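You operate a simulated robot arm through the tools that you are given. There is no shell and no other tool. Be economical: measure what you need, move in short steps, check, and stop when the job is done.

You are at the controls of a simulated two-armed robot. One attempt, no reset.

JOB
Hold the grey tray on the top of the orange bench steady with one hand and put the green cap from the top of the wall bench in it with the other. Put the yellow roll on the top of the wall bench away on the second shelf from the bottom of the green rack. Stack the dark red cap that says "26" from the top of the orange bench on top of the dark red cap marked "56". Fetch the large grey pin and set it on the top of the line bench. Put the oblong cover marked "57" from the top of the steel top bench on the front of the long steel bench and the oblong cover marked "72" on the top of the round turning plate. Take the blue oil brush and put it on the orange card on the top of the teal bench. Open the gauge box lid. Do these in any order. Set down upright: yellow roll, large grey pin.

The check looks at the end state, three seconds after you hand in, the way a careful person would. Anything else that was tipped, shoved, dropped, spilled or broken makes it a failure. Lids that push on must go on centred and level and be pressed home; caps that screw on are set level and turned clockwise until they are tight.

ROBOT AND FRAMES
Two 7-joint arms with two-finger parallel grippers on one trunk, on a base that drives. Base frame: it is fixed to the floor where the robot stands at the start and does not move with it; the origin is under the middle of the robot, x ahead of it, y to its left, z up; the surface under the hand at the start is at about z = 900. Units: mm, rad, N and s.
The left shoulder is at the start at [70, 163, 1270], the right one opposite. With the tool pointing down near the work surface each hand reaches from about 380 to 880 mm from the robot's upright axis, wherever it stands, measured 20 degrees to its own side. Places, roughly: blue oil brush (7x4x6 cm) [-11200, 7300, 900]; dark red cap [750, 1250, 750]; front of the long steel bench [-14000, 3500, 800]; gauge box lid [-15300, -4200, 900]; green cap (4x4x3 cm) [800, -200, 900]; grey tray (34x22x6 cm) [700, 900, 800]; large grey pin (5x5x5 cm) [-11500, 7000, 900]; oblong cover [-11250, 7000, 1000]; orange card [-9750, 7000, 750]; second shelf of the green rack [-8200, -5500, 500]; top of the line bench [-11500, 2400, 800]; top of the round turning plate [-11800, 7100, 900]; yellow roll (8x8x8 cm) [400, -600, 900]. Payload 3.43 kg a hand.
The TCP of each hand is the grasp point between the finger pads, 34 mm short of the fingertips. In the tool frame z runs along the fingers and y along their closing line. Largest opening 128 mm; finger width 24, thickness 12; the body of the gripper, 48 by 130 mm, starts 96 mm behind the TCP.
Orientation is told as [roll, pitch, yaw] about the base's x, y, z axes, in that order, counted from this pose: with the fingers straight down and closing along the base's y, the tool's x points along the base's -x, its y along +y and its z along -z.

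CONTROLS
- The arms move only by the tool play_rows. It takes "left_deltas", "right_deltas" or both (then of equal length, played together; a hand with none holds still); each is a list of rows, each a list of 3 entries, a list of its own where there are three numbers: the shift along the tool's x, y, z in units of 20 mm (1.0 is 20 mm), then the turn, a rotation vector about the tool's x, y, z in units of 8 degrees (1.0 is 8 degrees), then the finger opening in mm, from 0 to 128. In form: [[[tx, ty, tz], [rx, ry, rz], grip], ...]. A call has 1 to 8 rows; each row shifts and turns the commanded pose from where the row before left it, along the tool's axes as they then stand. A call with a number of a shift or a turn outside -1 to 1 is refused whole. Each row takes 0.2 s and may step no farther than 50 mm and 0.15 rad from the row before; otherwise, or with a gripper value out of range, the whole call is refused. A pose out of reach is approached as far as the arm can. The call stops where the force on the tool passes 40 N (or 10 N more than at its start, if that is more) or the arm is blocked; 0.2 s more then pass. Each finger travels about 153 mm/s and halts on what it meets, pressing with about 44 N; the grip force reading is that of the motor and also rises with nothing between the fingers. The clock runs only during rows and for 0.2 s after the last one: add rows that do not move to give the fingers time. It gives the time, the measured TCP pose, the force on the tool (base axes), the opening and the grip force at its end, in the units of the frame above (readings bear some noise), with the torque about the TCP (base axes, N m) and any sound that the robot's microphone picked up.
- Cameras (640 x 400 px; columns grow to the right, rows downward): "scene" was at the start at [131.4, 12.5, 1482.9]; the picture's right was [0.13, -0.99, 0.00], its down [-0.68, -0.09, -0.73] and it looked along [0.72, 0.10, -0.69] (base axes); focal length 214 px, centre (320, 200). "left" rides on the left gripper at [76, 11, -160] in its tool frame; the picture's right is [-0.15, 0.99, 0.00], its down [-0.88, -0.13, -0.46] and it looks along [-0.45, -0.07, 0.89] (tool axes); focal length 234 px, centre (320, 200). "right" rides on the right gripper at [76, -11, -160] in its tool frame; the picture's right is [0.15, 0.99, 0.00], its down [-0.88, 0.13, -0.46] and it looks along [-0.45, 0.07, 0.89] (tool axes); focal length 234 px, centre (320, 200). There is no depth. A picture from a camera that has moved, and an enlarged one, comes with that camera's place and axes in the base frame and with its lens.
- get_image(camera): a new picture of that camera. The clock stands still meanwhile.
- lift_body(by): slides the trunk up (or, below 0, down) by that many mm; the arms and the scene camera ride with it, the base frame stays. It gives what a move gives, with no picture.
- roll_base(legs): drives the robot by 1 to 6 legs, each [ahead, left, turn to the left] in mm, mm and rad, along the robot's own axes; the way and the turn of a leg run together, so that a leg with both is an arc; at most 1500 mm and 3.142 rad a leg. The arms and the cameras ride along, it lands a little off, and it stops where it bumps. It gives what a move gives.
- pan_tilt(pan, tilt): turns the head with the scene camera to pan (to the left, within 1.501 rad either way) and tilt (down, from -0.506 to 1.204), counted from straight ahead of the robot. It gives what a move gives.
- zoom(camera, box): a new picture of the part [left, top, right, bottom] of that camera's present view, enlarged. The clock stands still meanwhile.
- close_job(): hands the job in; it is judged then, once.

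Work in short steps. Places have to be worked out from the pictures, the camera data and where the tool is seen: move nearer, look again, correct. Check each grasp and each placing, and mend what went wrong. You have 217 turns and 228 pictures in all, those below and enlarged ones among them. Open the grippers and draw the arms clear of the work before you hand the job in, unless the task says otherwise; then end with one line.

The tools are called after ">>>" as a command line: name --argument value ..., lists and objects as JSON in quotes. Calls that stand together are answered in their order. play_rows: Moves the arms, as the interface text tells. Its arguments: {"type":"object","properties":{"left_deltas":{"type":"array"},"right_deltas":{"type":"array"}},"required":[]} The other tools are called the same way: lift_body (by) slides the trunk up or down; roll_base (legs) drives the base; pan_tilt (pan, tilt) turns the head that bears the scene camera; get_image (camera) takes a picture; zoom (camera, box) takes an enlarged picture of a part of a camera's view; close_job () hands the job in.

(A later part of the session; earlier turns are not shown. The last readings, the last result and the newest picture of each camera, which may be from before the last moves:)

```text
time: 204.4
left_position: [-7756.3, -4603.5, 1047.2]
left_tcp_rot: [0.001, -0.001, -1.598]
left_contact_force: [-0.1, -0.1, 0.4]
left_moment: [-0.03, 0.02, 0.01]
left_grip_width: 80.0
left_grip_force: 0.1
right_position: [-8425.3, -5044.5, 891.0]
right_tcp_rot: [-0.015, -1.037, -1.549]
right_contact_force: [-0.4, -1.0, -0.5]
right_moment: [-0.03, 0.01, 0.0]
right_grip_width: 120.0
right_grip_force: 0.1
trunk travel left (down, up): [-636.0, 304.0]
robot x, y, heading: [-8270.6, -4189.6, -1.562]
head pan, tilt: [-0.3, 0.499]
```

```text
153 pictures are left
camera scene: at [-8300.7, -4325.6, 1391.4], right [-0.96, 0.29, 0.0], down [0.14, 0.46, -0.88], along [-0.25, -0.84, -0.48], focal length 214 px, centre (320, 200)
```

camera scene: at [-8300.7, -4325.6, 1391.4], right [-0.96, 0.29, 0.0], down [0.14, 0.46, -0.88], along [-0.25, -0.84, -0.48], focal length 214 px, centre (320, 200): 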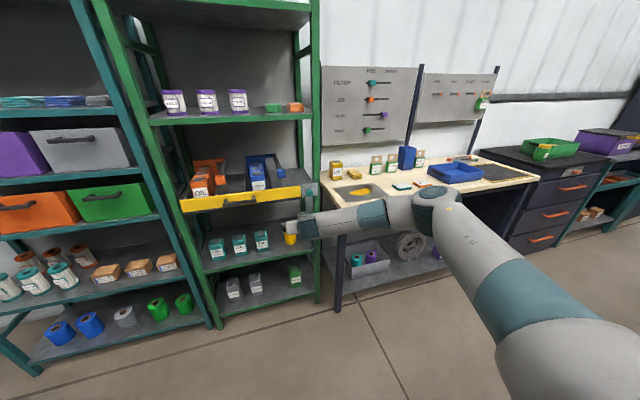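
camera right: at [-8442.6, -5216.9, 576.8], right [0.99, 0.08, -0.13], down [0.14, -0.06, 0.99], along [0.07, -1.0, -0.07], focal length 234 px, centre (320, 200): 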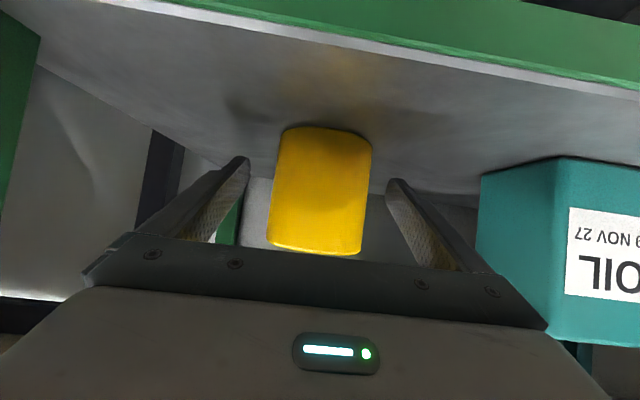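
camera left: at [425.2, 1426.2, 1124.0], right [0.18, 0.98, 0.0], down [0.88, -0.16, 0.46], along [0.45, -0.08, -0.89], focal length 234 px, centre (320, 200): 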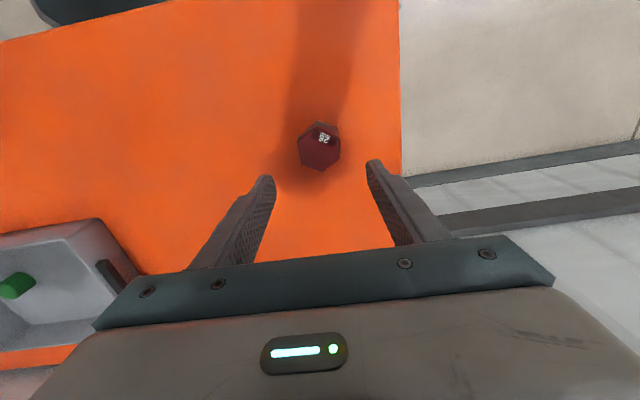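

Roll is on the shelf. Now reset the right hand to tool-down and retract, then turn west to look along toward the gauge box.

>>> play_rows --right_deltas '[[[0, 0, -0.5], [0, 1, 0], 100], [[0, 0, -0.5], [0, 1, 0], 100], [[0, 0, -0.5], [0, 1, 0], 100], [[0, 0, -0.5], [0, 1, 0], 100], [[0, 0, 0], [0, 1, 0], 100], [[0, 0, 0], [0, 1, 0], 100], [[0, 0, 0], [0, 1, 0], 100], [[0, 0, 0], [0, 0.43, 0], 100]]'

>>> play_rows --right_deltas '[[[1, 0, -0.5], [0, 0, 0], 100], [[1, 0, -0.5], [0, 0, 0], 100], [[1, 0, -0.5], [0, 0, 0], 100], [[1, 0, -0.5], [0, 0, 0], 100], [[1, 0, -0.5], [0, 0, 0], 100], [[1, 0, -0.5], [0, 0, 0], 100], [[1, 0, -0.5], [0, 0, 0], 100], [[1, 0, -0.5], [0, 0, 0], 100]]'

>>> play_rows --right_deltas '[[[1, 0, 0], [0, 0, 0], 100], [[1, 0, 0], [0, 0, 0], 100], [[1, 0, 0], [0, 0, 0], 100], [[1, 0, 0], [0, 0, 0], 100], [[1, 0, 0], [0, 0, 0], 100]]'

>>> roll_base --legs '[[-100, 0, 0], [0, 0, -1.579]]'

>>> pan_tilt --pan 0 --tilt 0.2

>>> get_image --camera "scene"

```text
time: 206.2
left_position: [-7754.4, -4602.8, 1046.4]
left_tcp_rot: [0.0, -0.002, -1.596]
left_contact_force: [0.5, 1.0, -0.1]
left_moment: [0.01, -0.04, -0.02]
left_grip_width: 79.8
left_grip_force: 0.0
right_position: [-8425.2, -5014.1, 918.2]
right_tcp_rot: [-0.006, 0.004, -1.562]
right_contact_force: [-0.4, -0.3, 0.5]
right_moment: [-0.01, -0.02, 0.01]
right_grip_width: 100.0
right_grip_force: 0.1
trunk travel left (down, up): [-636.0, 304.0]
robot x, y, heading: [-8273.7, -4188.9, -1.562]
head pan, tilt: [-0.3, 0.499]
```

```text
time: 208.0
left_position: [-7756.3, -4602.2, 1046.3]
left_tcp_rot: [0.004, -0.003, -1.597]
left_contact_force: [0.1, 0.6, 0.1]
left_moment: [-0.01, -0.01, 0.0]
left_grip_width: 80.1
left_grip_force: 0.0
right_position: [-8426.6, -4856.5, 996.4]
right_tcp_rot: [-0.008, -0.001, -1.563]
right_contact_force: [-0.4, 0.0, 0.4]
right_moment: [-0.05, 0.01, -0.03]
right_grip_width: 100.0
right_grip_force: 0.1
trunk travel left (down, up): [-636.0, 304.0]
robot x, y, heading: [-8271.8, -4187.0, -1.562]
head pan, tilt: [-0.3, 0.499]
```

```text
time: 209.2
left_position: [-7755.8, -4603.0, 1047.1]
left_tcp_rot: [0.002, -0.002, -1.598]
left_contact_force: [-0.9, 0.1, 0.1]
left_moment: [0.0, -0.07, 0.0]
left_grip_width: 79.9
left_grip_force: 0.1
right_position: [-8427.4, -4754.7, 997.0]
right_tcp_rot: [-0.008, 0.001, -1.563]
right_contact_force: [-0.1, 1.0, -0.4]
right_moment: [-0.03, 0.04, 0.03]
right_grip_width: 100.0
right_grip_force: 0.1
trunk travel left (down, up): [-636.0, 304.0]
robot x, y, heading: [-8276.2, -4189.0, -1.567]
head pan, tilt: [-0.3, 0.499]
```

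```text
time: 214.2
left_position: [-8696.0, -4601.2, 1046.8]
left_tcp_rot: [0.002, -0.001, 3.101]
left_contact_force: [-0.4, -0.6, -0.1]
left_moment: [-0.03, 0.0, 0.02]
left_grip_width: 80.1
left_grip_force: 0.1
right_position: [-8838.6, -3927.3, 996.8]
right_tcp_rot: [-0.008, -0.001, 3.137]
right_contact_force: [-0.2, 0.1, 0.0]
right_moment: [-0.01, -0.02, 0.04]
right_grip_width: 100.1
right_grip_force: 0.1
trunk travel left (down, up): [-636.0, 304.0]
robot x, y, heading: [-8273.0, -4091.2, 3.139]
head pan, tilt: [-0.3, 0.499]
```

```text
time: 215.0
left_position: [-8695.4, -4601.3, 1047.0]
left_tcp_rot: [-0.001, -0.003, 3.103]
left_contact_force: [-0.7, -0.5, -0.1]
left_moment: [-0.02, -0.01, 0.01]
left_grip_width: 80.0
left_grip_force: 0.1
right_position: [-8839.0, -3928.1, 997.9]
right_tcp_rot: [-0.007, 0.004, 3.137]
right_contact_force: [-0.2, 0.6, 0.2]
right_moment: [0.03, -0.01, 0.0]
right_grip_width: 100.2
right_grip_force: 0.2
trunk travel left (down, up): [-636.0, 304.0]
robot x, y, heading: [-8275.6, -4089.9, 3.137]
head pan, tilt: [0.0, 0.201]
```

```text
152 pictures are left
camera scene: at [-8419.2, -4086.6, 1419.1], right [0.01, 1.0, 0.0], down [0.2, 0.0, -0.98], along [-0.98, 0.01, -0.2], focal length 214 px, centre (320, 200)
```

scene: 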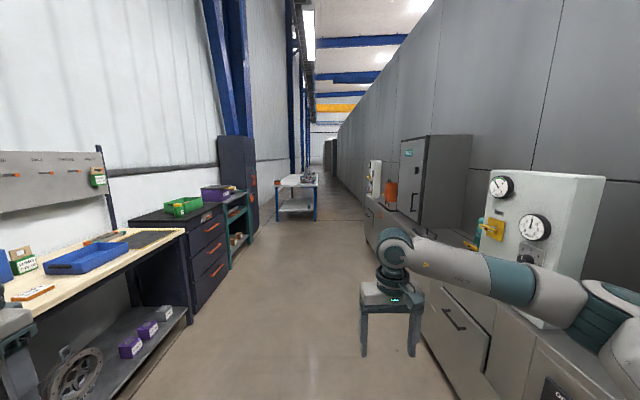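

Zoom on the distant table and beyond.

>>> zoom --camera "scene" --box '[260, 120, 400, 230]'

```text
3.64 times, centred on (330, 175) of scene
camera zoom: at [-8419.2, -4086.6, 1419.1], right [0.01, 1.0, 0.0], down [0.2, 0.0, -0.98], along [-0.98, 0.01, -0.2], focal length 780 px, centre (284, 291)
```

zoom: 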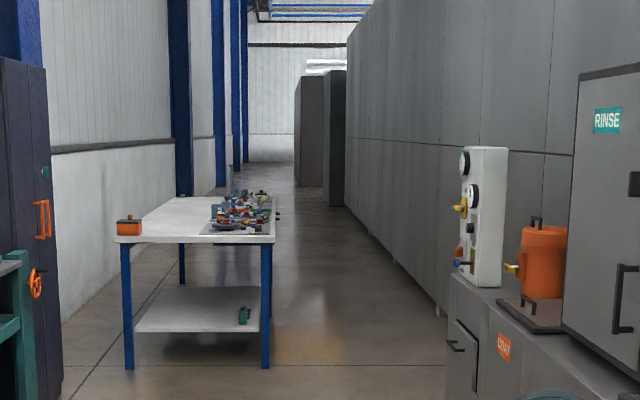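

A long table stands ahead with clutter; raise the trunk and drive to x≈−11500 for a better look.

>>> lift_body --by 150

>>> roll_base --legs '[[1400, 0, 0.004], [1400, 0, 0]]'

>>> get_image --camera "scene"

```text
time: 216.7
left_position: [-8696.1, -4601.9, 1197.2]
left_tcp_rot: [0.001, -0.001, 3.101]
left_contact_force: [0.3, 0.8, 0.0]
left_moment: [-0.01, 0.01, 0.0]
left_grip_width: 79.9
left_grip_force: 0.1
right_position: [-8839.3, -3927.5, 1146.7]
right_tcp_rot: [-0.006, 0.003, 3.137]
right_contact_force: [0.5, 0.0, -0.1]
right_moment: [-0.01, 0.0, 0.0]
right_grip_width: 100.3
right_grip_force: 0.1
trunk travel left (down, up): [-786.0, 154.0]
robot x, y, heading: [-8274.5, -4088.2, 3.14]
head pan, tilt: [0.0, 0.201]
```

```text
time: 230.4
left_position: [-11513.9, -4599.2, 1197.8]
left_tcp_rot: [0.002, -0.002, 3.103]
left_contact_force: [-0.2, 0.0, -0.2]
left_moment: [0.01, 0.03, -0.03]
left_grip_width: 79.8
left_grip_force: 0.0
right_position: [-11656.8, -3925.8, 1147.2]
right_tcp_rot: [-0.006, 0.0, 3.138]
right_contact_force: [-0.6, 0.1, -0.5]
right_moment: [0.01, 0.04, -0.01]
right_grip_width: 100.1
right_grip_force: 0.1
trunk travel left (down, up): [-786.0, 154.0]
robot x, y, heading: [-11094.3, -4086.1, 3.135]
head pan, tilt: [0.0, 0.201]
```

```text
150 pictures are left
camera scene: at [-11236.9, -4084.9, 1569.2], right [0.01, 1.0, 0.0], down [0.2, 0.0, -0.98], along [-0.98, 0.01, -0.2], focal length 214 px, centre (320, 200)
```

scene: 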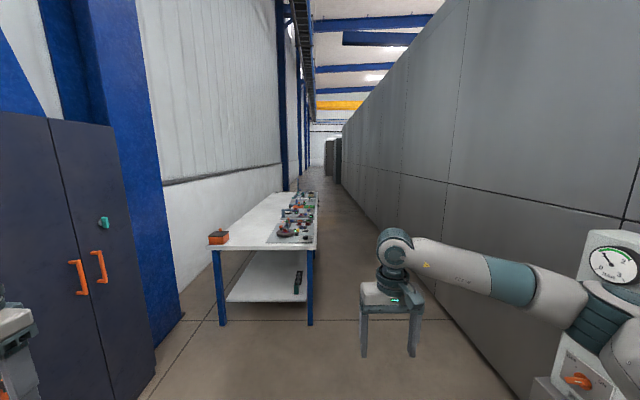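

Machine wall is at y≈−2770, the table spans x −13000…−16000 with its north edge at y≈−4155. Drive along y≈−3480 to x≈−15250 and turn to face the table.

>>> roll_base --legs '[[0, -600, 0.006], [1400, 0, 0], [1400, 0, 0], [1370, 0, 0], [0, 0, 1.571]]'

>>> pan_tilt --pan 0 --tilt 0.75

>>> get_image --camera "scene"

```text
time: 232.5
left_position: [-11501.0, -4314.4, 1194.7]
left_tcp_rot: [-0.01, -0.009, 3.11]
left_contact_force: [0.7, -1.5, 0.1]
left_moment: [-0.01, 0.01, -0.02]
left_grip_width: 80.2
left_grip_force: 0.1
right_position: [-11647.4, -3649.5, 1148.9]
right_tcp_rot: [-0.02, 0.003, -3.116]
right_contact_force: [0.2, -0.3, 0.8]
right_moment: [0.01, 0.03, 0.02]
right_grip_width: 100.2
right_grip_force: 0.0
trunk travel left (down, up): [-786.0, 154.0]
robot x, y, heading: [-11088.3, -3785.9, -3.139]
head pan, tilt: [0.0, 0.201]
stopped in leg 1: the robot was blocked; the commanded pose is now the measured one
```

```text
time: 233.4
left_position: [-11502.6, -4315.1, 1191.5]
left_tcp_rot: [-0.012, -0.009, 3.107]
left_contact_force: [-0.4, 0.2, 0.8]
left_moment: [0.03, 0.01, -0.01]
left_grip_width: 80.0
left_grip_force: 0.0
right_position: [-11649.1, -3648.7, 1146.9]
right_tcp_rot: [-0.023, 0.008, -3.123]
right_contact_force: [-0.3, 0.2, 0.0]
right_moment: [-0.03, 0.02, -0.02]
right_grip_width: 100.0
right_grip_force: 0.1
trunk travel left (down, up): [-786.0, 154.0]
robot x, y, heading: [-11090.6, -3782.3, -3.143]
head pan, tilt: [0.0, 0.75]
```

```text
149 pictures are left
camera scene: at [-11219.2, -3802.7, 1520.1], right [0.0, 1.0, 0.01], down [0.68, 0.01, -0.73], along [-0.73, 0.01, -0.68], focal length 214 px, centre (320, 200)
```

scene: 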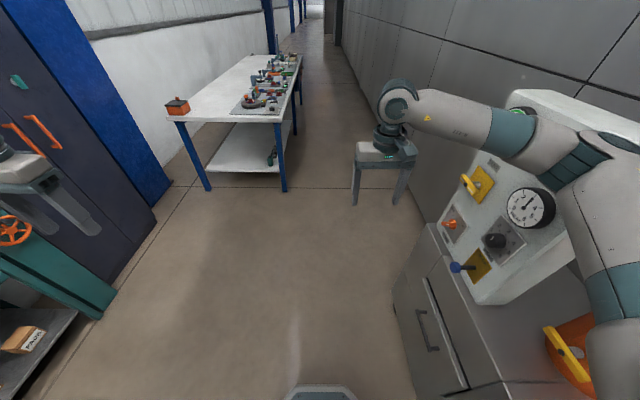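

The right elbow met the control panel on the machine bench. Back off south, go ahead past the bench end, and only then move north.

>>> roll_base --legs '[[0, 200, 0]]'

>>> get_image --camera "scene"

```text
time: 235.1
left_position: [-11507.7, -4499.1, 1198.5]
left_tcp_rot: [0.003, -0.004, 3.106]
left_contact_force: [0.1, 0.4, 0.1]
left_moment: [-0.04, -0.01, 0.0]
left_grip_width: 80.0
left_grip_force: 0.0
right_position: [-11653.0, -3833.0, 1142.9]
right_tcp_rot: [-0.008, 0.012, -3.124]
right_contact_force: [0.5, 0.6, -0.7]
right_moment: [-0.01, 0.01, 0.0]
right_grip_width: 100.1
right_grip_force: 0.1
trunk travel left (down, up): [-786.0, 154.0]
robot x, y, heading: [-11091.1, -3990.4, 3.142]
head pan, tilt: [0.0, 0.75]
```

```text
148 pictures are left
camera scene: at [-11224.7, -3981.6, 1519.5], right [0.0, 1.0, 0.0], down [0.68, 0.0, -0.73], along [-0.73, 0.0, -0.68], focal length 214 px, centre (320, 200)
```

scene: 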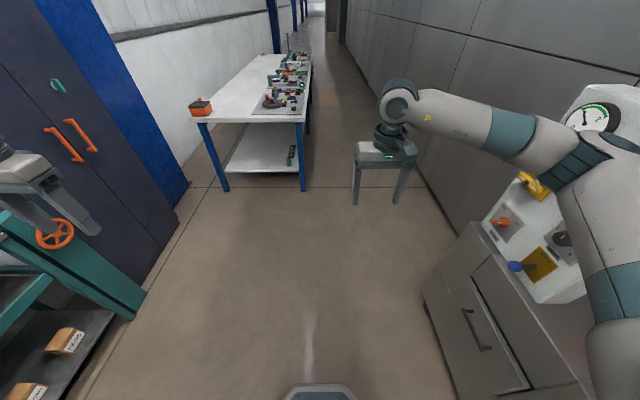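

Panel undisturbed. Bench ends at x≈−11810: ahead 1050, then north 500, then west and turn.

>>> roll_base --legs '[[1050, 0, 0], [0, -480, 0], [1400, 0, 0], [1400, 0, 0], [250, 0, 0], [0, 0, 1.571]]'

>>> pan_tilt --pan 0 --tilt 0.75

>>> get_image --camera "scene"

```text
time: 261.1
left_position: [-14664.2, -3857.0, 1197.6]
left_tcp_rot: [0.002, -0.001, -1.688]
left_contact_force: [-0.1, -0.1, 0.3]
left_moment: [-0.01, 0.0, 0.01]
left_grip_width: 80.0
left_grip_force: 0.0
right_position: [-15340.8, -3945.9, 1141.9]
right_tcp_rot: [-0.011, 0.011, -1.637]
right_contact_force: [-0.1, -0.6, 0.3]
right_moment: [0.02, 0.02, 0.02]
right_grip_width: 99.9
right_grip_force: 0.1
trunk travel left (down, up): [-786.0, 154.0]
robot x, y, heading: [-15140.5, -3398.3, -1.655]
head pan, tilt: [0.0, 0.75]
```

```text
time: 261.7
left_position: [-14663.1, -3858.1, 1197.5]
left_tcp_rot: [0.002, -0.002, -1.688]
left_contact_force: [0.2, 0.5, -0.1]
left_moment: [0.0, -0.02, 0.02]
left_grip_width: 80.2
left_grip_force: 0.0
right_position: [-15339.1, -3946.6, 1142.0]
right_tcp_rot: [-0.011, 0.011, -1.637]
right_contact_force: [-0.3, -0.1, 0.7]
right_moment: [0.01, 0.02, 0.01]
right_grip_width: 100.0
right_grip_force: 0.0
trunk travel left (down, up): [-786.0, 154.0]
robot x, y, heading: [-15143.4, -3397.4, -1.656]
head pan, tilt: [0.0, 0.75]
```

```text
147 pictures are left
camera scene: at [-15154.2, -3530.0, 1519.5], right [-1.0, 0.08, 0.0], down [0.06, 0.68, -0.73], along [-0.06, -0.73, -0.68], focal length 214 px, centre (320, 200)
```

scene: 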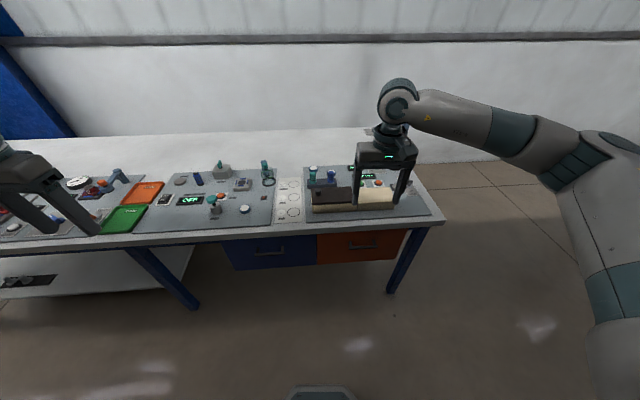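

Zoom on the desk area near the right hand.

>>> zoom --camera "scene" --box '[270, 140, 450, 240]'

>>> get_image --camera "right"

```text
3.56 times, centred on (360, 190) of scene
camera zoom: at [-15154.2, -3530.0, 1519.5], right [-1.0, 0.08, 0.0], down [0.06, 0.68, -0.73], along [-0.06, -0.73, -0.68], focal length 763 px, centre (178, 236)
```

zoom: 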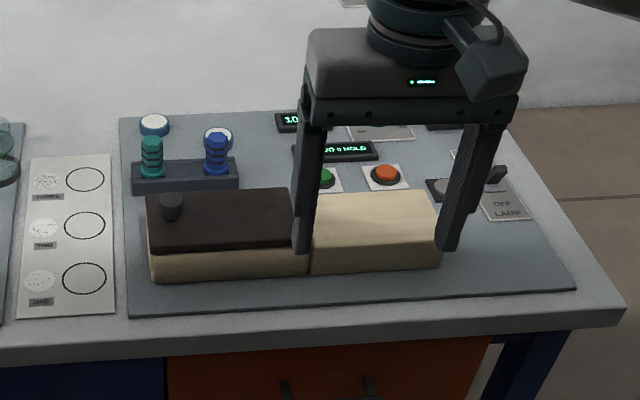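

```text
145 pictures are left
camera right: at [-15344.4, -3872.6, 1303.1], right [1.0, 0.08, -0.01], down [0.08, -0.89, 0.45], along [0.03, -0.44, -0.9], focal length 234 px, centre (320, 200)
```

right: 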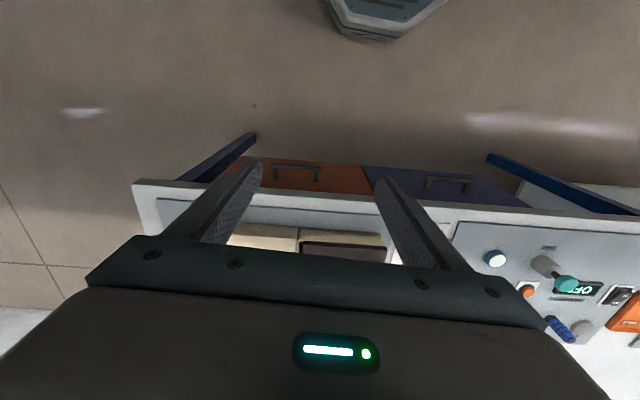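

I need a cleaner view of that box: move the right hand aside and zoom in.

>>> play_rows --right_deltas '[[[0, -1, -0.5], [0, 0, 0], 100], [[0, -1, -0.5], [0, 0, 0], 100], [[0, -1, -0.5], [0, 0, 0], 100], [[0, -1, -0.5], [0, 0, 0], 100], [[0, -1, -0.5], [0, 0, 0], 100], [[0, -1, -0.5], [0, 0, 0], 100], [[0, -1, -0.5], [0, 0, 0], 60], [[0, -1, -0.5], [0, 0, 0], 60]]'

>>> zoom --camera "scene" --box '[290, 150, 410, 225]'

```text
time: 263.5
left_position: [-14664.8, -3856.7, 1197.4]
left_tcp_rot: [0.003, -0.004, -1.687]
left_contact_force: [0.2, -0.2, 0.3]
left_moment: [0.0, 0.01, 0.03]
left_grip_width: 80.1
left_grip_force: 0.1
right_position: [-15500.3, -3936.5, 1222.0]
right_tcp_rot: [-0.009, 0.01, -1.638]
right_contact_force: [-0.2, 0.1, 0.8]
right_moment: [0.03, -0.02, 0.01]
right_grip_width: 60.2
right_grip_force: 0.0
trunk travel left (down, up): [-786.0, 154.0]
robot x, y, heading: [-15140.6, -3396.7, -1.656]
head pan, tilt: [0.0, 0.75]
```

```text
5.33 times, centred on (350, 188) of scene
camera zoom: at [-15154.9, -3529.3, 1519.6], right [-1.0, 0.08, 0.0], down [0.06, 0.68, -0.73], along [-0.06, -0.73, -0.68], focal length 1144 px, centre (160, 267)
```

zoom: 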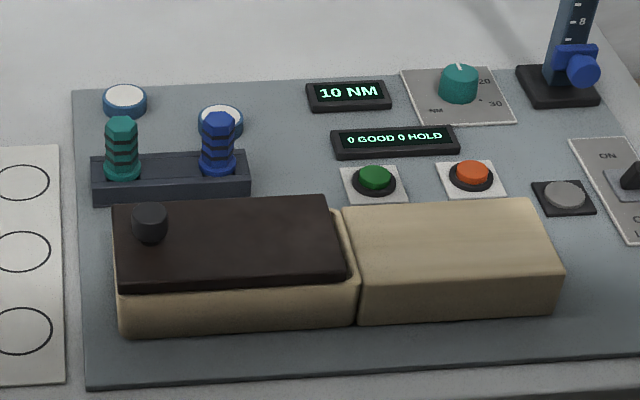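

It's a tan box with a dark lid (knob at its left/east end), next to a tan block. I drive nearer (base to about (-15110,-3630), heading −π/2) so the right hand can reach the knob at about (-15207,-4274).

>>> roll_base --legs '[[0, 0, 0.085], [230, 30, 0]]'

>>> pan_tilt --pan -0.15 --tilt 0.9

>>> zoom --camera "scene" --box '[220, 100, 420, 225]'

>>> get_image --camera "right"

```text
time: 265.7
left_position: [-14597.0, -4045.5, 1198.1]
left_tcp_rot: [0.002, -0.002, -1.603]
left_contact_force: [-1.3, -0.6, -0.2]
left_moment: [0.0, 0.03, -0.01]
left_grip_width: 80.3
left_grip_force: 0.0
right_position: [-15423.5, -4194.4, 1223.3]
right_tcp_rot: [-0.01, 0.009, -1.553]
right_contact_force: [-0.8, -0.5, 0.8]
right_moment: [0.01, 0.0, 0.0]
right_grip_width: 60.0
right_grip_force: 0.0
trunk travel left (down, up): [-786.0, 154.0]
robot x, y, heading: [-15113.7, -3629.0, -1.572]
head pan, tilt: [0.0, 0.75]
```

```text
time: 266.4
left_position: [-14597.1, -4047.1, 1197.0]
left_tcp_rot: [0.003, -0.001, -1.603]
left_contact_force: [-0.8, -0.6, 0.1]
left_moment: [-0.02, 0.01, -0.06]
left_grip_width: 80.1
left_grip_force: 0.1
right_position: [-15423.5, -4195.3, 1223.1]
right_tcp_rot: [-0.01, 0.011, -1.554]
right_contact_force: [-0.2, 0.4, 0.3]
right_moment: [0.0, -0.02, -0.01]
right_grip_width: 60.2
right_grip_force: 0.0
trunk travel left (down, up): [-786.0, 154.0]
robot x, y, heading: [-15114.0, -3625.8, -1.571]
head pan, tilt: [-0.15, 0.901]
```

```text
3.20 times, centred on (320, 162) of scene
camera zoom: at [-15124.2, -3753.5, 1507.6], right [-0.99, 0.15, 0.0], down [0.12, 0.78, -0.62], along [-0.09, -0.61, -0.78], focal length 686 px, centre (320, 320)
```

zoom: 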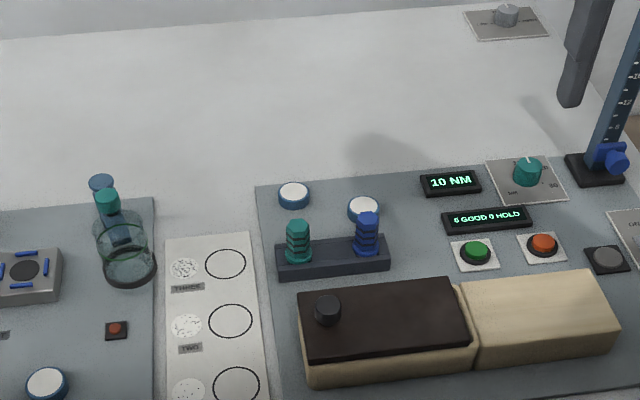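

```text
142 pictures are left
camera right: at [-15434.3, -4122.4, 1383.2], right [0.99, 0.16, -0.01], down [0.15, -0.88, 0.44], along [0.07, -0.44, -0.9], focal length 234 px, centre (320, 200)
```

right: 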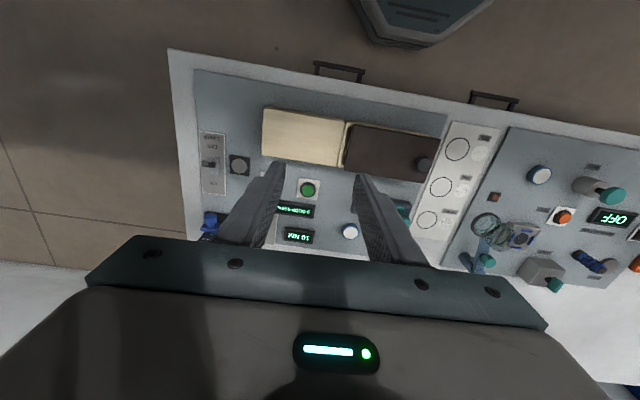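

Triangulated knob at about (-15202,-4233), top z≈915. Move the right hand above it (z≈1010) and inspect.

>>> play_rows --right_deltas '[[[-0.2, 1, 1], [0, 0, 0], 60], [[-0.2, 1, 1], [0, 0, 0], 60], [[-0.2, 1, 1], [0, 0, 0], 60], [[-0.2, 1, 1], [0, 0, 0], 60], [[-0.2, 1, 1], [0, 0, 0], 60], [[-0.2, 1, 1], [0, 0, 0], 60], [[-0.2, 1, 1], [0, 0, 0], 60], [[-0.2, 1, 0.8], [0, 0, 0], 60]]'

>>> play_rows --right_deltas '[[[-0.1, 1, 0.8], [0, 0, 0], 60], [[0, 1, 0.8], [0, 0, 0], 60], [[0, 1, 0.8], [0, 0, 0], 60], [[0, 0, 0], [0, 0, 0], 60]]'

>>> get_image --camera "right"

>>> zoom --camera "scene" --box '[290, 160, 420, 230]'

```text
time: 268.2
left_position: [-14596.7, -4046.8, 1197.3]
left_tcp_rot: [0.002, -0.002, -1.605]
left_contact_force: [0.3, 0.2, 0.5]
left_moment: [0.0, 0.04, 0.01]
left_grip_width: 80.2
left_grip_force: 0.1
right_position: [-15262.9, -4222.4, 1063.8]
right_tcp_rot: [-0.009, 0.009, -1.554]
right_contact_force: [0.2, 0.4, -0.5]
right_moment: [0.02, 0.04, 0.02]
right_grip_width: 59.9
right_grip_force: 0.1
trunk travel left (down, up): [-786.0, 154.0]
robot x, y, heading: [-15109.5, -3628.6, -1.563]
head pan, tilt: [-0.15, 0.901]
```

```text
time: 269.2
left_position: [-14596.5, -4045.9, 1197.6]
left_tcp_rot: [0.001, -0.005, -1.604]
left_contact_force: [-0.5, -0.1, 0.3]
left_moment: [-0.02, 0.0, -0.02]
left_grip_width: 79.8
left_grip_force: 0.2
right_position: [-15204.8, -4224.2, 1016.3]
right_tcp_rot: [-0.012, 0.01, -1.552]
right_contact_force: [-0.2, -0.2, -0.6]
right_moment: [0.04, 0.0, 0.0]
right_grip_width: 60.1
right_grip_force: 0.1
trunk travel left (down, up): [-786.0, 154.0]
robot x, y, heading: [-15108.5, -3630.3, -1.572]
head pan, tilt: [-0.15, 0.901]
```

```text
141 pictures are left
camera right: at [-15215.9, -4151.6, 1177.6], right [0.99, 0.16, -0.01], down [0.15, -0.88, 0.45], along [0.07, -0.44, -0.9], focal length 234 px, centre (320, 200)
```

right: 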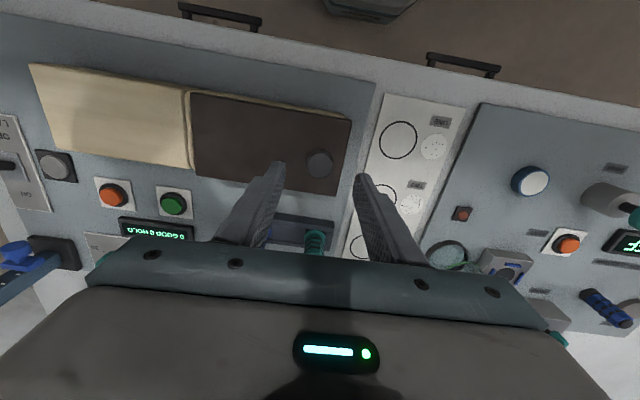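

```text
4.92 times, centred on (355, 195) of scene
camera zoom: at [-15124.6, -3752.5, 1507.6], right [-0.99, 0.15, 0.0], down [0.12, 0.78, -0.62], along [-0.09, -0.61, -0.78], focal length 1056 px, centre (148, 225)
```

zoom: 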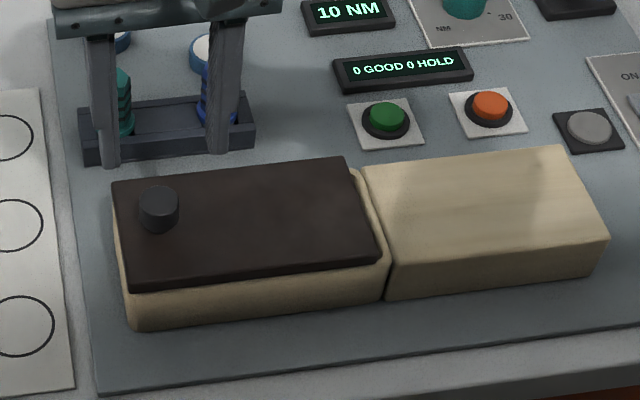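

Lower onto the knob (TCP z≈928) and close.

>>> play_rows --right_deltas '[[[-0.5, 0.08, 0.5], [0, 0, 0], 60], [[0, 0, 1], [0, 0, 0], 60], [[0, 0, 1], [0, 0, 0], 60], [[0, 0, 1], [0, 0, 0], 60], [[0, 0, 0.85], [0, 0, 0], 60], [[0, 0, 0], [0, 0, 0], 60]]'

>>> zoom --camera "scene" --box '[290, 160, 420, 230]'

>>> get_image --camera "right"

```text
time: 270.6
left_position: [-14595.6, -4043.8, 1196.7]
left_tcp_rot: [0.001, -0.005, -1.605]
left_contact_force: [0.4, 0.1, -1.0]
left_moment: [0.02, 0.01, 0.02]
left_grip_width: 80.1
left_grip_force: 0.0
right_position: [-15202.7, -4232.7, 929.9]
right_tcp_rot: [-0.011, 0.009, -1.554]
right_contact_force: [-0.6, -1.7, 10.2]
right_moment: [-0.19, 0.33, -0.01]
right_grip_width: 60.3
right_grip_force: 0.3
trunk travel left (down, up): [-786.0, 154.0]
robot x, y, heading: [-15116.6, -3631.4, -1.569]
head pan, tilt: [-0.15, 0.901]
```

```text
4.92 times, centred on (355, 195) of scene
camera zoom: at [-15123.9, -3751.7, 1507.9], right [-0.99, 0.15, 0.0], down [0.12, 0.77, -0.62], along [-0.09, -0.61, -0.78], focal length 1056 px, centre (148, 225)
```

zoom: 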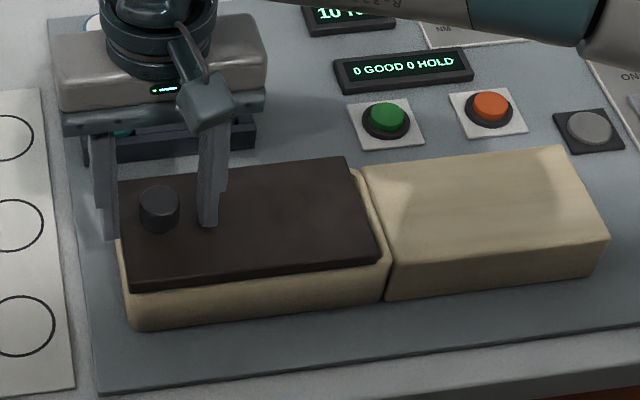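

```text
138 pictures are left
camera right: at [-15214.4, -4159.0, 1090.2], right [0.99, 0.16, -0.01], down [0.15, -0.88, 0.45], along [0.07, -0.44, -0.89], focal length 234 px, centre (320, 200)
```

right: 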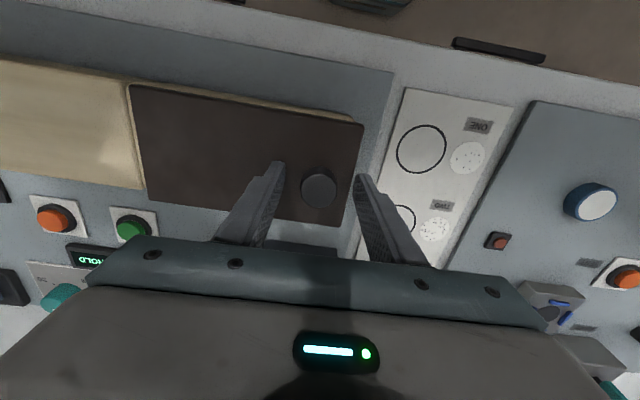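

The fingertip just touches the lid top (z≈896). Rise 4 mm and close on the knob.

>>> play_rows --right_deltas '[[[0, 0, -0.25], [0, 0, 0], 60], [[0, 0, 0], [0, 0, 0], 40], [[0, 0, 0], [0, 0, 0], 25], [[0, 0, 0], [0, 0, 0], 15], [[0, 0, 0], [0, 0, 0], 15]]'

>>> play_rows --right_deltas '[[[0, 0, -0.15], [0, 0, 0], 15], [[0, 0, -0.15], [0, 0, 0], 15], [[0, 0, 0], [0, 0, 0], 15]]'

>>> zoom --camera "scene" --box '[290, 160, 420, 230]'

```text
time: 271.8
left_position: [-14596.9, -4045.6, 1197.4]
left_tcp_rot: [0.003, -0.002, -1.603]
left_contact_force: [-0.5, 0.6, -0.3]
left_moment: [-0.04, 0.01, -0.01]
left_grip_width: 79.8
left_grip_force: 0.2
right_position: [-15204.5, -4232.2, 932.9]
right_tcp_rot: [-0.008, 0.013, -1.551]
right_contact_force: [0.2, 3.8, -5.5]
right_moment: [-0.12, -1.04, 0.0]
right_grip_width: 29.4
right_grip_force: 44.9
trunk travel left (down, up): [-786.0, 154.0]
robot x, y, heading: [-15110.5, -3626.7, -1.569]
head pan, tilt: [-0.15, 0.901]
```

```text
time: 272.5
left_position: [-14597.3, -4048.0, 1195.9]
left_tcp_rot: [0.001, 0.001, -1.603]
left_contact_force: [-0.3, -0.9, 0.3]
left_moment: [-0.01, 0.01, -0.03]
left_grip_width: 80.0
left_grip_force: 0.1
right_position: [-15205.8, -4232.2, 933.9]
right_tcp_rot: [-0.012, 0.023, -1.553]
right_contact_force: [-1.2, -9.4, -16.7]
right_moment: [-0.36, -1.22, 0.1]
right_grip_width: 29.5
right_grip_force: 44.7
trunk travel left (down, up): [-786.0, 154.0]
robot x, y, heading: [-15113.3, -3630.3, -1.571]
head pan, tilt: [-0.15, 0.901]
stopped in row 3 (right hand): the force on the tool passed its limit at 42 N (the readings are from after the stop); the commanded pose is now the measured one
```

```text
4.92 times, centred on (355, 195) of scene
camera zoom: at [-15124.6, -3756.0, 1507.5], right [-0.99, 0.15, 0.0], down [0.12, 0.78, -0.62], along [-0.09, -0.61, -0.79], focal length 1056 px, centre (148, 225)
```

zoom: 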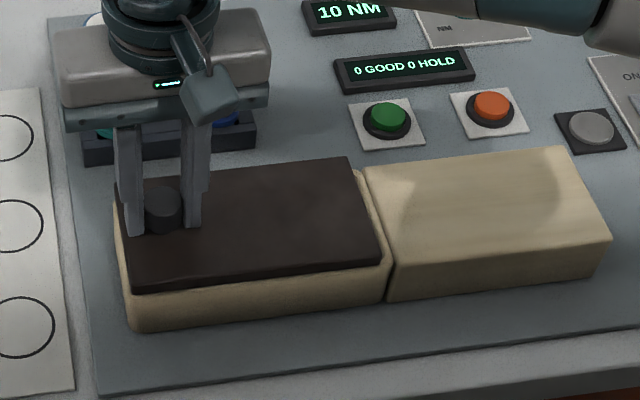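

Lifting is resisted, so it's a sliding lid. Try sliding it west (toward the block) in small steps along its axis.

>>> play_rows --right_deltas '[[[0, 0, 0.1], [0, 0, 0], 15], [[0.04, -0.5, 0], [0, 0, 0], 15], [[0.04, -0.5, 0], [0, 0, 0], 15], [[0, 0, 0], [0, 0, 0], 15]]'

>>> zoom --camera "scene" --box '[290, 160, 420, 230]'

```text
time: 273.5
left_position: [-14596.0, -4049.4, 1197.4]
left_tcp_rot: [0.001, 0.0, -1.603]
left_contact_force: [0.3, 0.7, -0.5]
left_moment: [-0.05, -0.04, 0.0]
left_grip_width: 80.1
left_grip_force: 0.0
right_position: [-15225.1, -4232.4, 934.6]
right_tcp_rot: [-0.012, 0.017, -1.555]
right_contact_force: [0.0, -20.8, -4.7]
right_moment: [-0.72, -1.08, -0.08]
right_grip_width: 29.2
right_grip_force: 45.1
trunk travel left (down, up): [-786.0, 154.0]
robot x, y, heading: [-15113.1, -3628.2, -1.565]
head pan, tilt: [-0.15, 0.901]
```

```text
4.92 times, centred on (355, 195) of scene
camera zoom: at [-15124.3, -3756.6, 1507.3], right [-0.99, 0.15, 0.0], down [0.12, 0.78, -0.62], along [-0.09, -0.61, -0.79], focal length 1056 px, centre (148, 225)
```

zoom: 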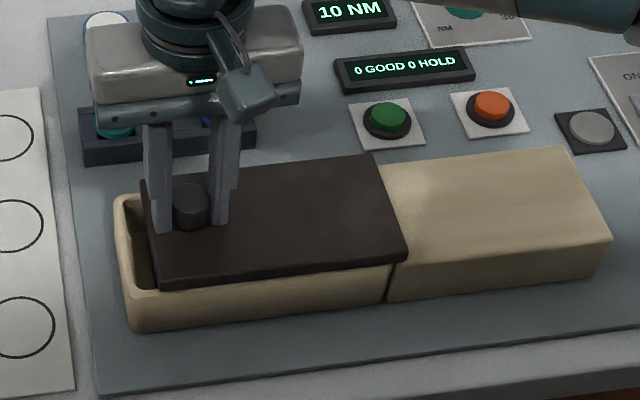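

It slides. A side force of −21 N says I drift north; correct and keep sliding.

>>> play_rows --right_deltas '[[[-0.1, -0.8, 0], [0, 0, 0], 15], [[0, -0.8, 0], [0, 0, 0], 15], [[0, -0.8, 0], [0, 0, 0], 15], [[0, 0, 0], [0, 0, 0], 15]]'

```text
time: 274.5
left_position: [-14597.0, -4046.1, 1197.2]
left_tcp_rot: [0.0, 0.001, -1.605]
left_contact_force: [-0.9, 0.2, -0.1]
left_moment: [-0.03, 0.0, -0.02]
left_grip_width: 80.0
left_grip_force: 0.1
right_position: [-15272.9, -4232.2, 933.0]
right_tcp_rot: [-0.012, 0.022, -1.552]
right_contact_force: [-0.6, -8.1, -9.1]
right_moment: [-0.18, -1.15, 0.04]
right_grip_width: 29.5
right_grip_force: 45.6
trunk travel left (down, up): [-786.0, 154.0]
robot x, y, heading: [-15113.1, -3630.3, -1.567]
head pan, tilt: [-0.15, 0.901]
```

Good. Continue sliding ~100 mm.

>>> play_rows --right_deltas '[[[0, -0.8, 0.05], [0, 0, 0], 15], [[0, -0.8, 0], [0, 0, 0], 15], [[0, -0.8, 0], [0, 0, 0], 15], [[0, -0.8, 0], [0, 0, 0], 15], [[0, -0.8, 0], [0, 0, 0], 15], [[0, -0.8, 0], [0, 0, 0], 15], [[0, 0, 0], [0, 0, 0], 15]]'

>>> zoom --camera "scene" --box '[290, 160, 420, 230]'

```text
time: 276.1
left_position: [-14596.3, -4046.7, 1197.7]
left_tcp_rot: [0.003, -0.001, -1.605]
left_contact_force: [-0.8, 0.3, -0.2]
left_moment: [0.01, 0.0, 0.0]
left_grip_width: 80.3
left_grip_force: 0.1
right_position: [-15370.0, -4232.6, 935.3]
right_tcp_rot: [-0.012, 0.023, -1.552]
right_contact_force: [1.0, 8.4, -22.4]
right_moment: [-0.49, -1.16, -0.13]
right_grip_width: 29.4
right_grip_force: 45.2
trunk travel left (down, up): [-786.0, 154.0]
robot x, y, heading: [-15116.1, -3630.2, -1.572]
head pan, tilt: [-0.15, 0.901]
```

```text
4.92 times, centred on (355, 195) of scene
camera zoom: at [-15125.5, -3753.7, 1507.3], right [-0.99, 0.15, 0.0], down [0.12, 0.78, -0.62], along [-0.09, -0.61, -0.78], focal length 1056 px, centre (148, 225)
```

zoom: 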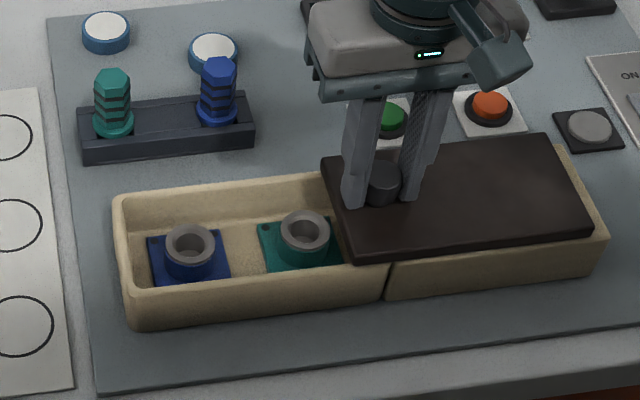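

Nearly open; two gauges inside. Slide the last ~35 mm (the force stop guards the end).

>>> play_rows --right_deltas '[[[0, -0.6, 0.1], [0, 0, 0], 15], [[0, -0.6, 0], [0, 0, 0], 15], [[0, -0.6, 0], [0, 0, 0], 15], [[0, 0, 0], [0, 0, 0], 15]]'

>>> zoom --camera "scene" --box '[290, 160, 420, 230]'

```text
time: 276.8
left_position: [-14594.0, -4044.3, 1198.1]
left_tcp_rot: [0.002, -0.004, -1.6]
left_contact_force: [0.6, 0.0, 0.0]
left_moment: [0.01, -0.02, 0.0]
left_grip_width: 80.1
left_grip_force: 0.0
right_position: [-15385.0, -4232.9, 934.8]
right_tcp_rot: [-0.002, 0.023, -1.541]
right_contact_force: [6.9, -0.6, -1.3]
right_moment: [0.05, -0.04, -0.14]
right_grip_width: 29.6
right_grip_force: 45.5
trunk travel left (down, up): [-786.0, 154.0]
robot x, y, heading: [-15114.4, -3632.5, -1.567]
head pan, tilt: [-0.15, 0.901]
stopped in row 3 (right hand): the force on the tool passed its limit at 44 N (the readings are from after the stop); the commanded pose is now the measured one
```

```text
4.92 times, centred on (355, 195) of scene
camera zoom: at [-15122.7, -3752.4, 1508.0], right [-0.99, 0.15, 0.0], down [0.11, 0.78, -0.62], along [-0.09, -0.61, -0.78], focal length 1056 px, centre (148, 225)
```

zoom: 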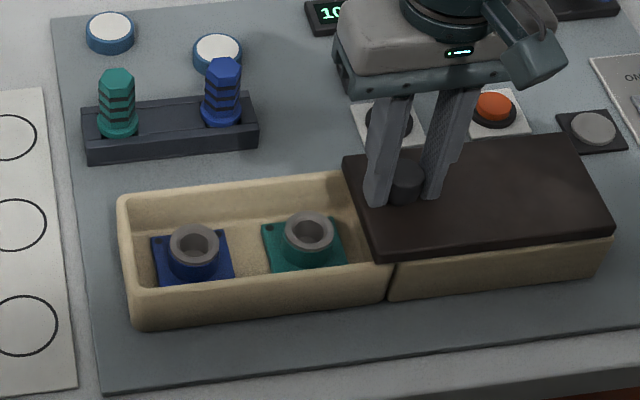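

Lid fully open at its stop. Release, raise, and look west along the corridor for a way north.

>>> play_rows --right_deltas '[[[0, 0, 0], [0, 0, 0], 45], [[0, 0, 0], [0, 0, 0], 60], [[0, 0, -1], [0, 0, 0], 60], [[0, 0, -1], [0, 0, 0], 60], [[0, 0, -1], [0, 0, 0], 60], [[0, 0, -1], [0, 0, 0], 60], [[0, 0, -1], [0, 0, 0], 60], [[0, 0, -1], [0, 0, 0], 60]]'

>>> play_rows --right_deltas '[[[0, 0, -1], [0, 0, 0], 60], [[0, 0, -1], [0, 0, 0], 60], [[0, 0, -1], [0, 0, 0], 60], [[0, 0, -1], [0, 0, 0], 60], [[0, 0.8, -1], [0, 0, 0], 60], [[0, 0.8, -1], [0, 0, 0], 60], [[0, 0.8, -1], [0, 0, 0], 60], [[0, 0.8, -1], [0, 0, 0], 60]]'

>>> zoom --camera "scene" --box '[270, 140, 430, 240]'

>>> pan_tilt --pan -1.45 --tilt 0.15

>>> get_image --camera "scene"

```text
time: 278.6
left_position: [-14595.1, -4045.1, 1197.9]
left_tcp_rot: [0.002, -0.004, -1.602]
left_contact_force: [-0.2, 0.2, -0.1]
left_moment: [0.0, -0.03, 0.0]
left_grip_width: 80.0
left_grip_force: 0.2
right_position: [-15386.3, -4233.6, 1054.0]
right_tcp_rot: [-0.002, 0.019, -1.542]
right_contact_force: [0.9, -0.1, 0.2]
right_moment: [-0.03, 0.0, -0.03]
right_grip_width: 60.2
right_grip_force: 0.1
trunk travel left (down, up): [-786.0, 154.0]
robot x, y, heading: [-15113.3, -3627.2, -1.564]
head pan, tilt: [-0.15, 0.901]
```

```text
time: 280.4
left_position: [-14593.7, -4044.1, 1197.3]
left_tcp_rot: [0.001, -0.003, -1.602]
left_contact_force: [-0.1, 0.4, -0.4]
left_moment: [0.0, 0.02, 0.0]
left_grip_width: 80.1
left_grip_force: 0.0
right_position: [-15318.9, -4236.7, 1213.9]
right_tcp_rot: [-0.003, 0.021, -1.542]
right_contact_force: [1.1, 0.0, 0.6]
right_moment: [0.0, 0.01, 0.0]
right_grip_width: 60.0
right_grip_force: 0.0
trunk travel left (down, up): [-786.0, 154.0]
robot x, y, heading: [-15113.5, -3626.5, -1.567]
head pan, tilt: [-0.15, 0.901]
```

```text
4.00 times, centred on (350, 190) of scene
camera zoom: at [-15122.3, -3752.3, 1507.6], right [-0.99, 0.15, 0.0], down [0.11, 0.78, -0.62], along [-0.09, -0.61, -0.78], focal length 858 px, centre (200, 240)
```

zoom: 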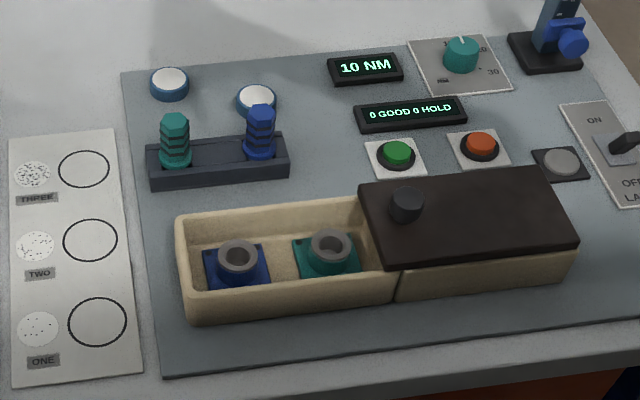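

```text
time: 281.8
left_position: [-14596.2, -4044.3, 1198.3]
left_tcp_rot: [0.003, -0.003, -1.602]
left_contact_force: [0.0, 0.8, -0.2]
left_moment: [-0.01, 0.0, 0.03]
left_grip_width: 79.9
left_grip_force: 0.0
right_position: [-15321.0, -4235.9, 1213.1]
right_tcp_rot: [0.0, 0.022, -1.54]
right_contact_force: [-0.1, 0.0, 0.4]
right_moment: [-0.01, -0.03, -0.02]
right_grip_width: 60.2
right_grip_force: 0.0
trunk travel left (down, up): [-786.0, 154.0]
robot x, y, heading: [-15111.8, -3628.8, -1.566]
head pan, tilt: [-1.45, 0.15]
```

```text
132 pictures are left
camera scene: at [-15204.9, -3689.2, 1573.9], right [-0.12, 0.99, 0.0], down [0.15, 0.02, -0.99], along [-0.98, -0.12, -0.15], focal length 214 px, centre (320, 200)
```

scene: 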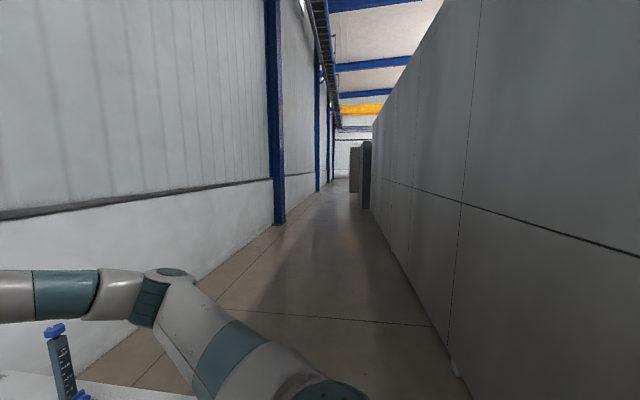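

Going west is long; I return by the known eastern route, reversing while facing west with the same clearances.

>>> roll_base --legs '[[-130, 0, 0], [0, 0, -1.575], [-1400, 0, 0], [-1400, 0, 0], [-223, 0, 0], [0, 560, 0]]'

```text
time: 304.1
left_position: [-12536.1, -4545.5, 1198.2]
left_tcp_rot: [0.002, -0.005, 3.123]
left_contact_force: [0.5, 0.2, 0.4]
left_moment: [0.02, -0.01, 0.03]
left_grip_width: 79.8
left_grip_force: 0.1
right_position: [-12739.1, -3823.2, 1212.0]
right_tcp_rot: [-0.003, 0.02, -3.099]
right_contact_force: [-0.1, -0.1, 0.0]
right_moment: [0.01, -0.04, -0.01]
right_grip_width: 60.0
right_grip_force: 0.1
trunk travel left (down, up): [-786.0, 154.0]
robot x, y, heading: [-12126.6, -4024.4, -3.127]
head pan, tilt: [-1.45, 0.15]
```

Continue east in reverse along y≈−4085.

>>> roll_base --legs '[[0, 60, -0.015], [-1400, 0, 0], [-1400, 0, 0], [-1400, 0, 0]]'

>>> pan_tilt --pan 0 --tilt 0.4

>>> get_image --camera "scene"

```text
time: 324.8
left_position: [-8318.8, -4540.8, 1196.8]
left_tcp_rot: [0.003, -0.001, 3.123]
left_contact_force: [0.3, 0.2, 0.8]
left_moment: [-0.02, -0.01, 0.02]
left_grip_width: 79.9
left_grip_force: 0.0
right_position: [-8520.2, -3818.6, 1212.4]
right_tcp_rot: [-0.001, 0.022, -3.098]
right_contact_force: [-0.7, -0.3, 0.4]
right_moment: [-0.03, -0.01, 0.0]
right_grip_width: 60.0
right_grip_force: 0.1
trunk travel left (down, up): [-786.0, 154.0]
robot x, y, heading: [-7912.3, -4019.8, -3.124]
head pan, tilt: [-1.45, 0.15]
```

```text
time: 326.4
left_position: [-8319.6, -4540.3, 1198.2]
left_tcp_rot: [0.001, -0.004, 3.124]
left_contact_force: [0.6, 0.9, 0.2]
left_moment: [0.02, 0.0, -0.01]
left_grip_width: 80.0
left_grip_force: 0.0
right_position: [-8520.8, -3818.6, 1212.8]
right_tcp_rot: [-0.002, 0.019, -3.098]
right_contact_force: [-0.5, 0.3, 0.1]
right_moment: [-0.02, 0.01, -0.04]
right_grip_width: 59.8
right_grip_force: 0.0
trunk travel left (down, up): [-786.0, 154.0]
robot x, y, heading: [-7911.1, -4018.3, -3.129]
head pan, tilt: [0.0, 0.4]
```

```text
131 pictures are left
camera scene: at [-8053.9, -4019.9, 1550.6], right [-0.02, 1.0, 0.0], down [0.39, 0.01, -0.92], along [-0.92, -0.01, -0.39], focal length 214 px, centre (320, 200)
```

scene: 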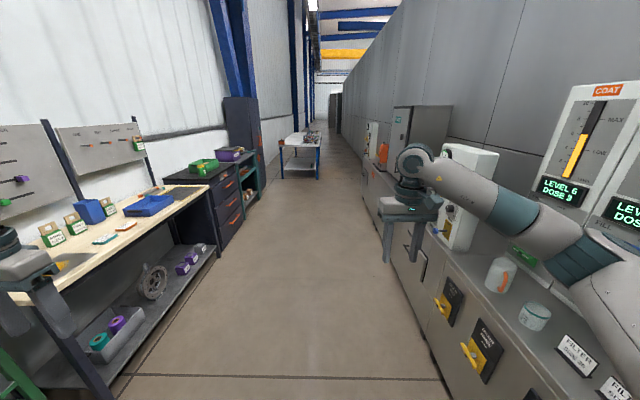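

Continue reversing past the drum at y≈−3985 to x≈−4000.

>>> roll_base --legs '[[0, -40, -0.013], [-1400, 0, 0], [-1400, 0, 0], [-1110, 0, 0]]'

>>> pan_tilt --pan -1.3 --tilt 0.4

>>> get_image --camera "scene"

```text
time: 345.9
left_position: [-4382.5, -4447.2, 1197.2]
left_tcp_rot: [0.001, -0.002, 3.117]
left_contact_force: [0.2, -1.3, 0.6]
left_moment: [0.02, 0.02, 0.0]
left_grip_width: 80.2
left_grip_force: 0.1
right_position: [-4580.5, -3724.9, 1212.6]
right_tcp_rot: [-0.002, 0.022, -3.103]
right_contact_force: [0.5, -0.6, 0.6]
right_moment: [-0.02, 0.0, 0.0]
right_grip_width: 59.9
right_grip_force: 0.0
trunk travel left (down, up): [-786.0, 154.0]
robot x, y, heading: [-3971.4, -3924.8, -3.128]
head pan, tilt: [0.0, 0.4]
```

```text
time: 347.3
left_position: [-4381.7, -4448.8, 1197.8]
left_tcp_rot: [0.003, -0.003, 3.12]
left_contact_force: [0.6, -1.7, 0.6]
left_moment: [-0.03, 0.0, 0.01]
left_grip_width: 79.9
left_grip_force: 0.1
right_position: [-4580.5, -3725.2, 1212.5]
right_tcp_rot: [-0.001, 0.02, -3.102]
right_contact_force: [0.0, 0.1, 0.6]
right_moment: [0.03, 0.01, 0.01]
right_grip_width: 60.1
right_grip_force: 0.2
trunk travel left (down, up): [-786.0, 154.0]
robot x, y, heading: [-3966.9, -3926.3, -3.135]
head pan, tilt: [-1.3, 0.4]
```

```text
130 pictures are left
camera scene: at [-4047.5, -3837.8, 1550.7], right [0.96, 0.28, 0.0], down [0.11, -0.37, -0.92], along [-0.26, 0.88, -0.39], focal length 214 px, centre (320, 200)
```

scene: 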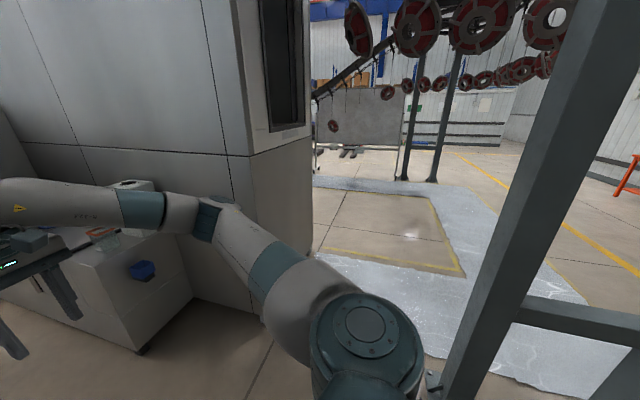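

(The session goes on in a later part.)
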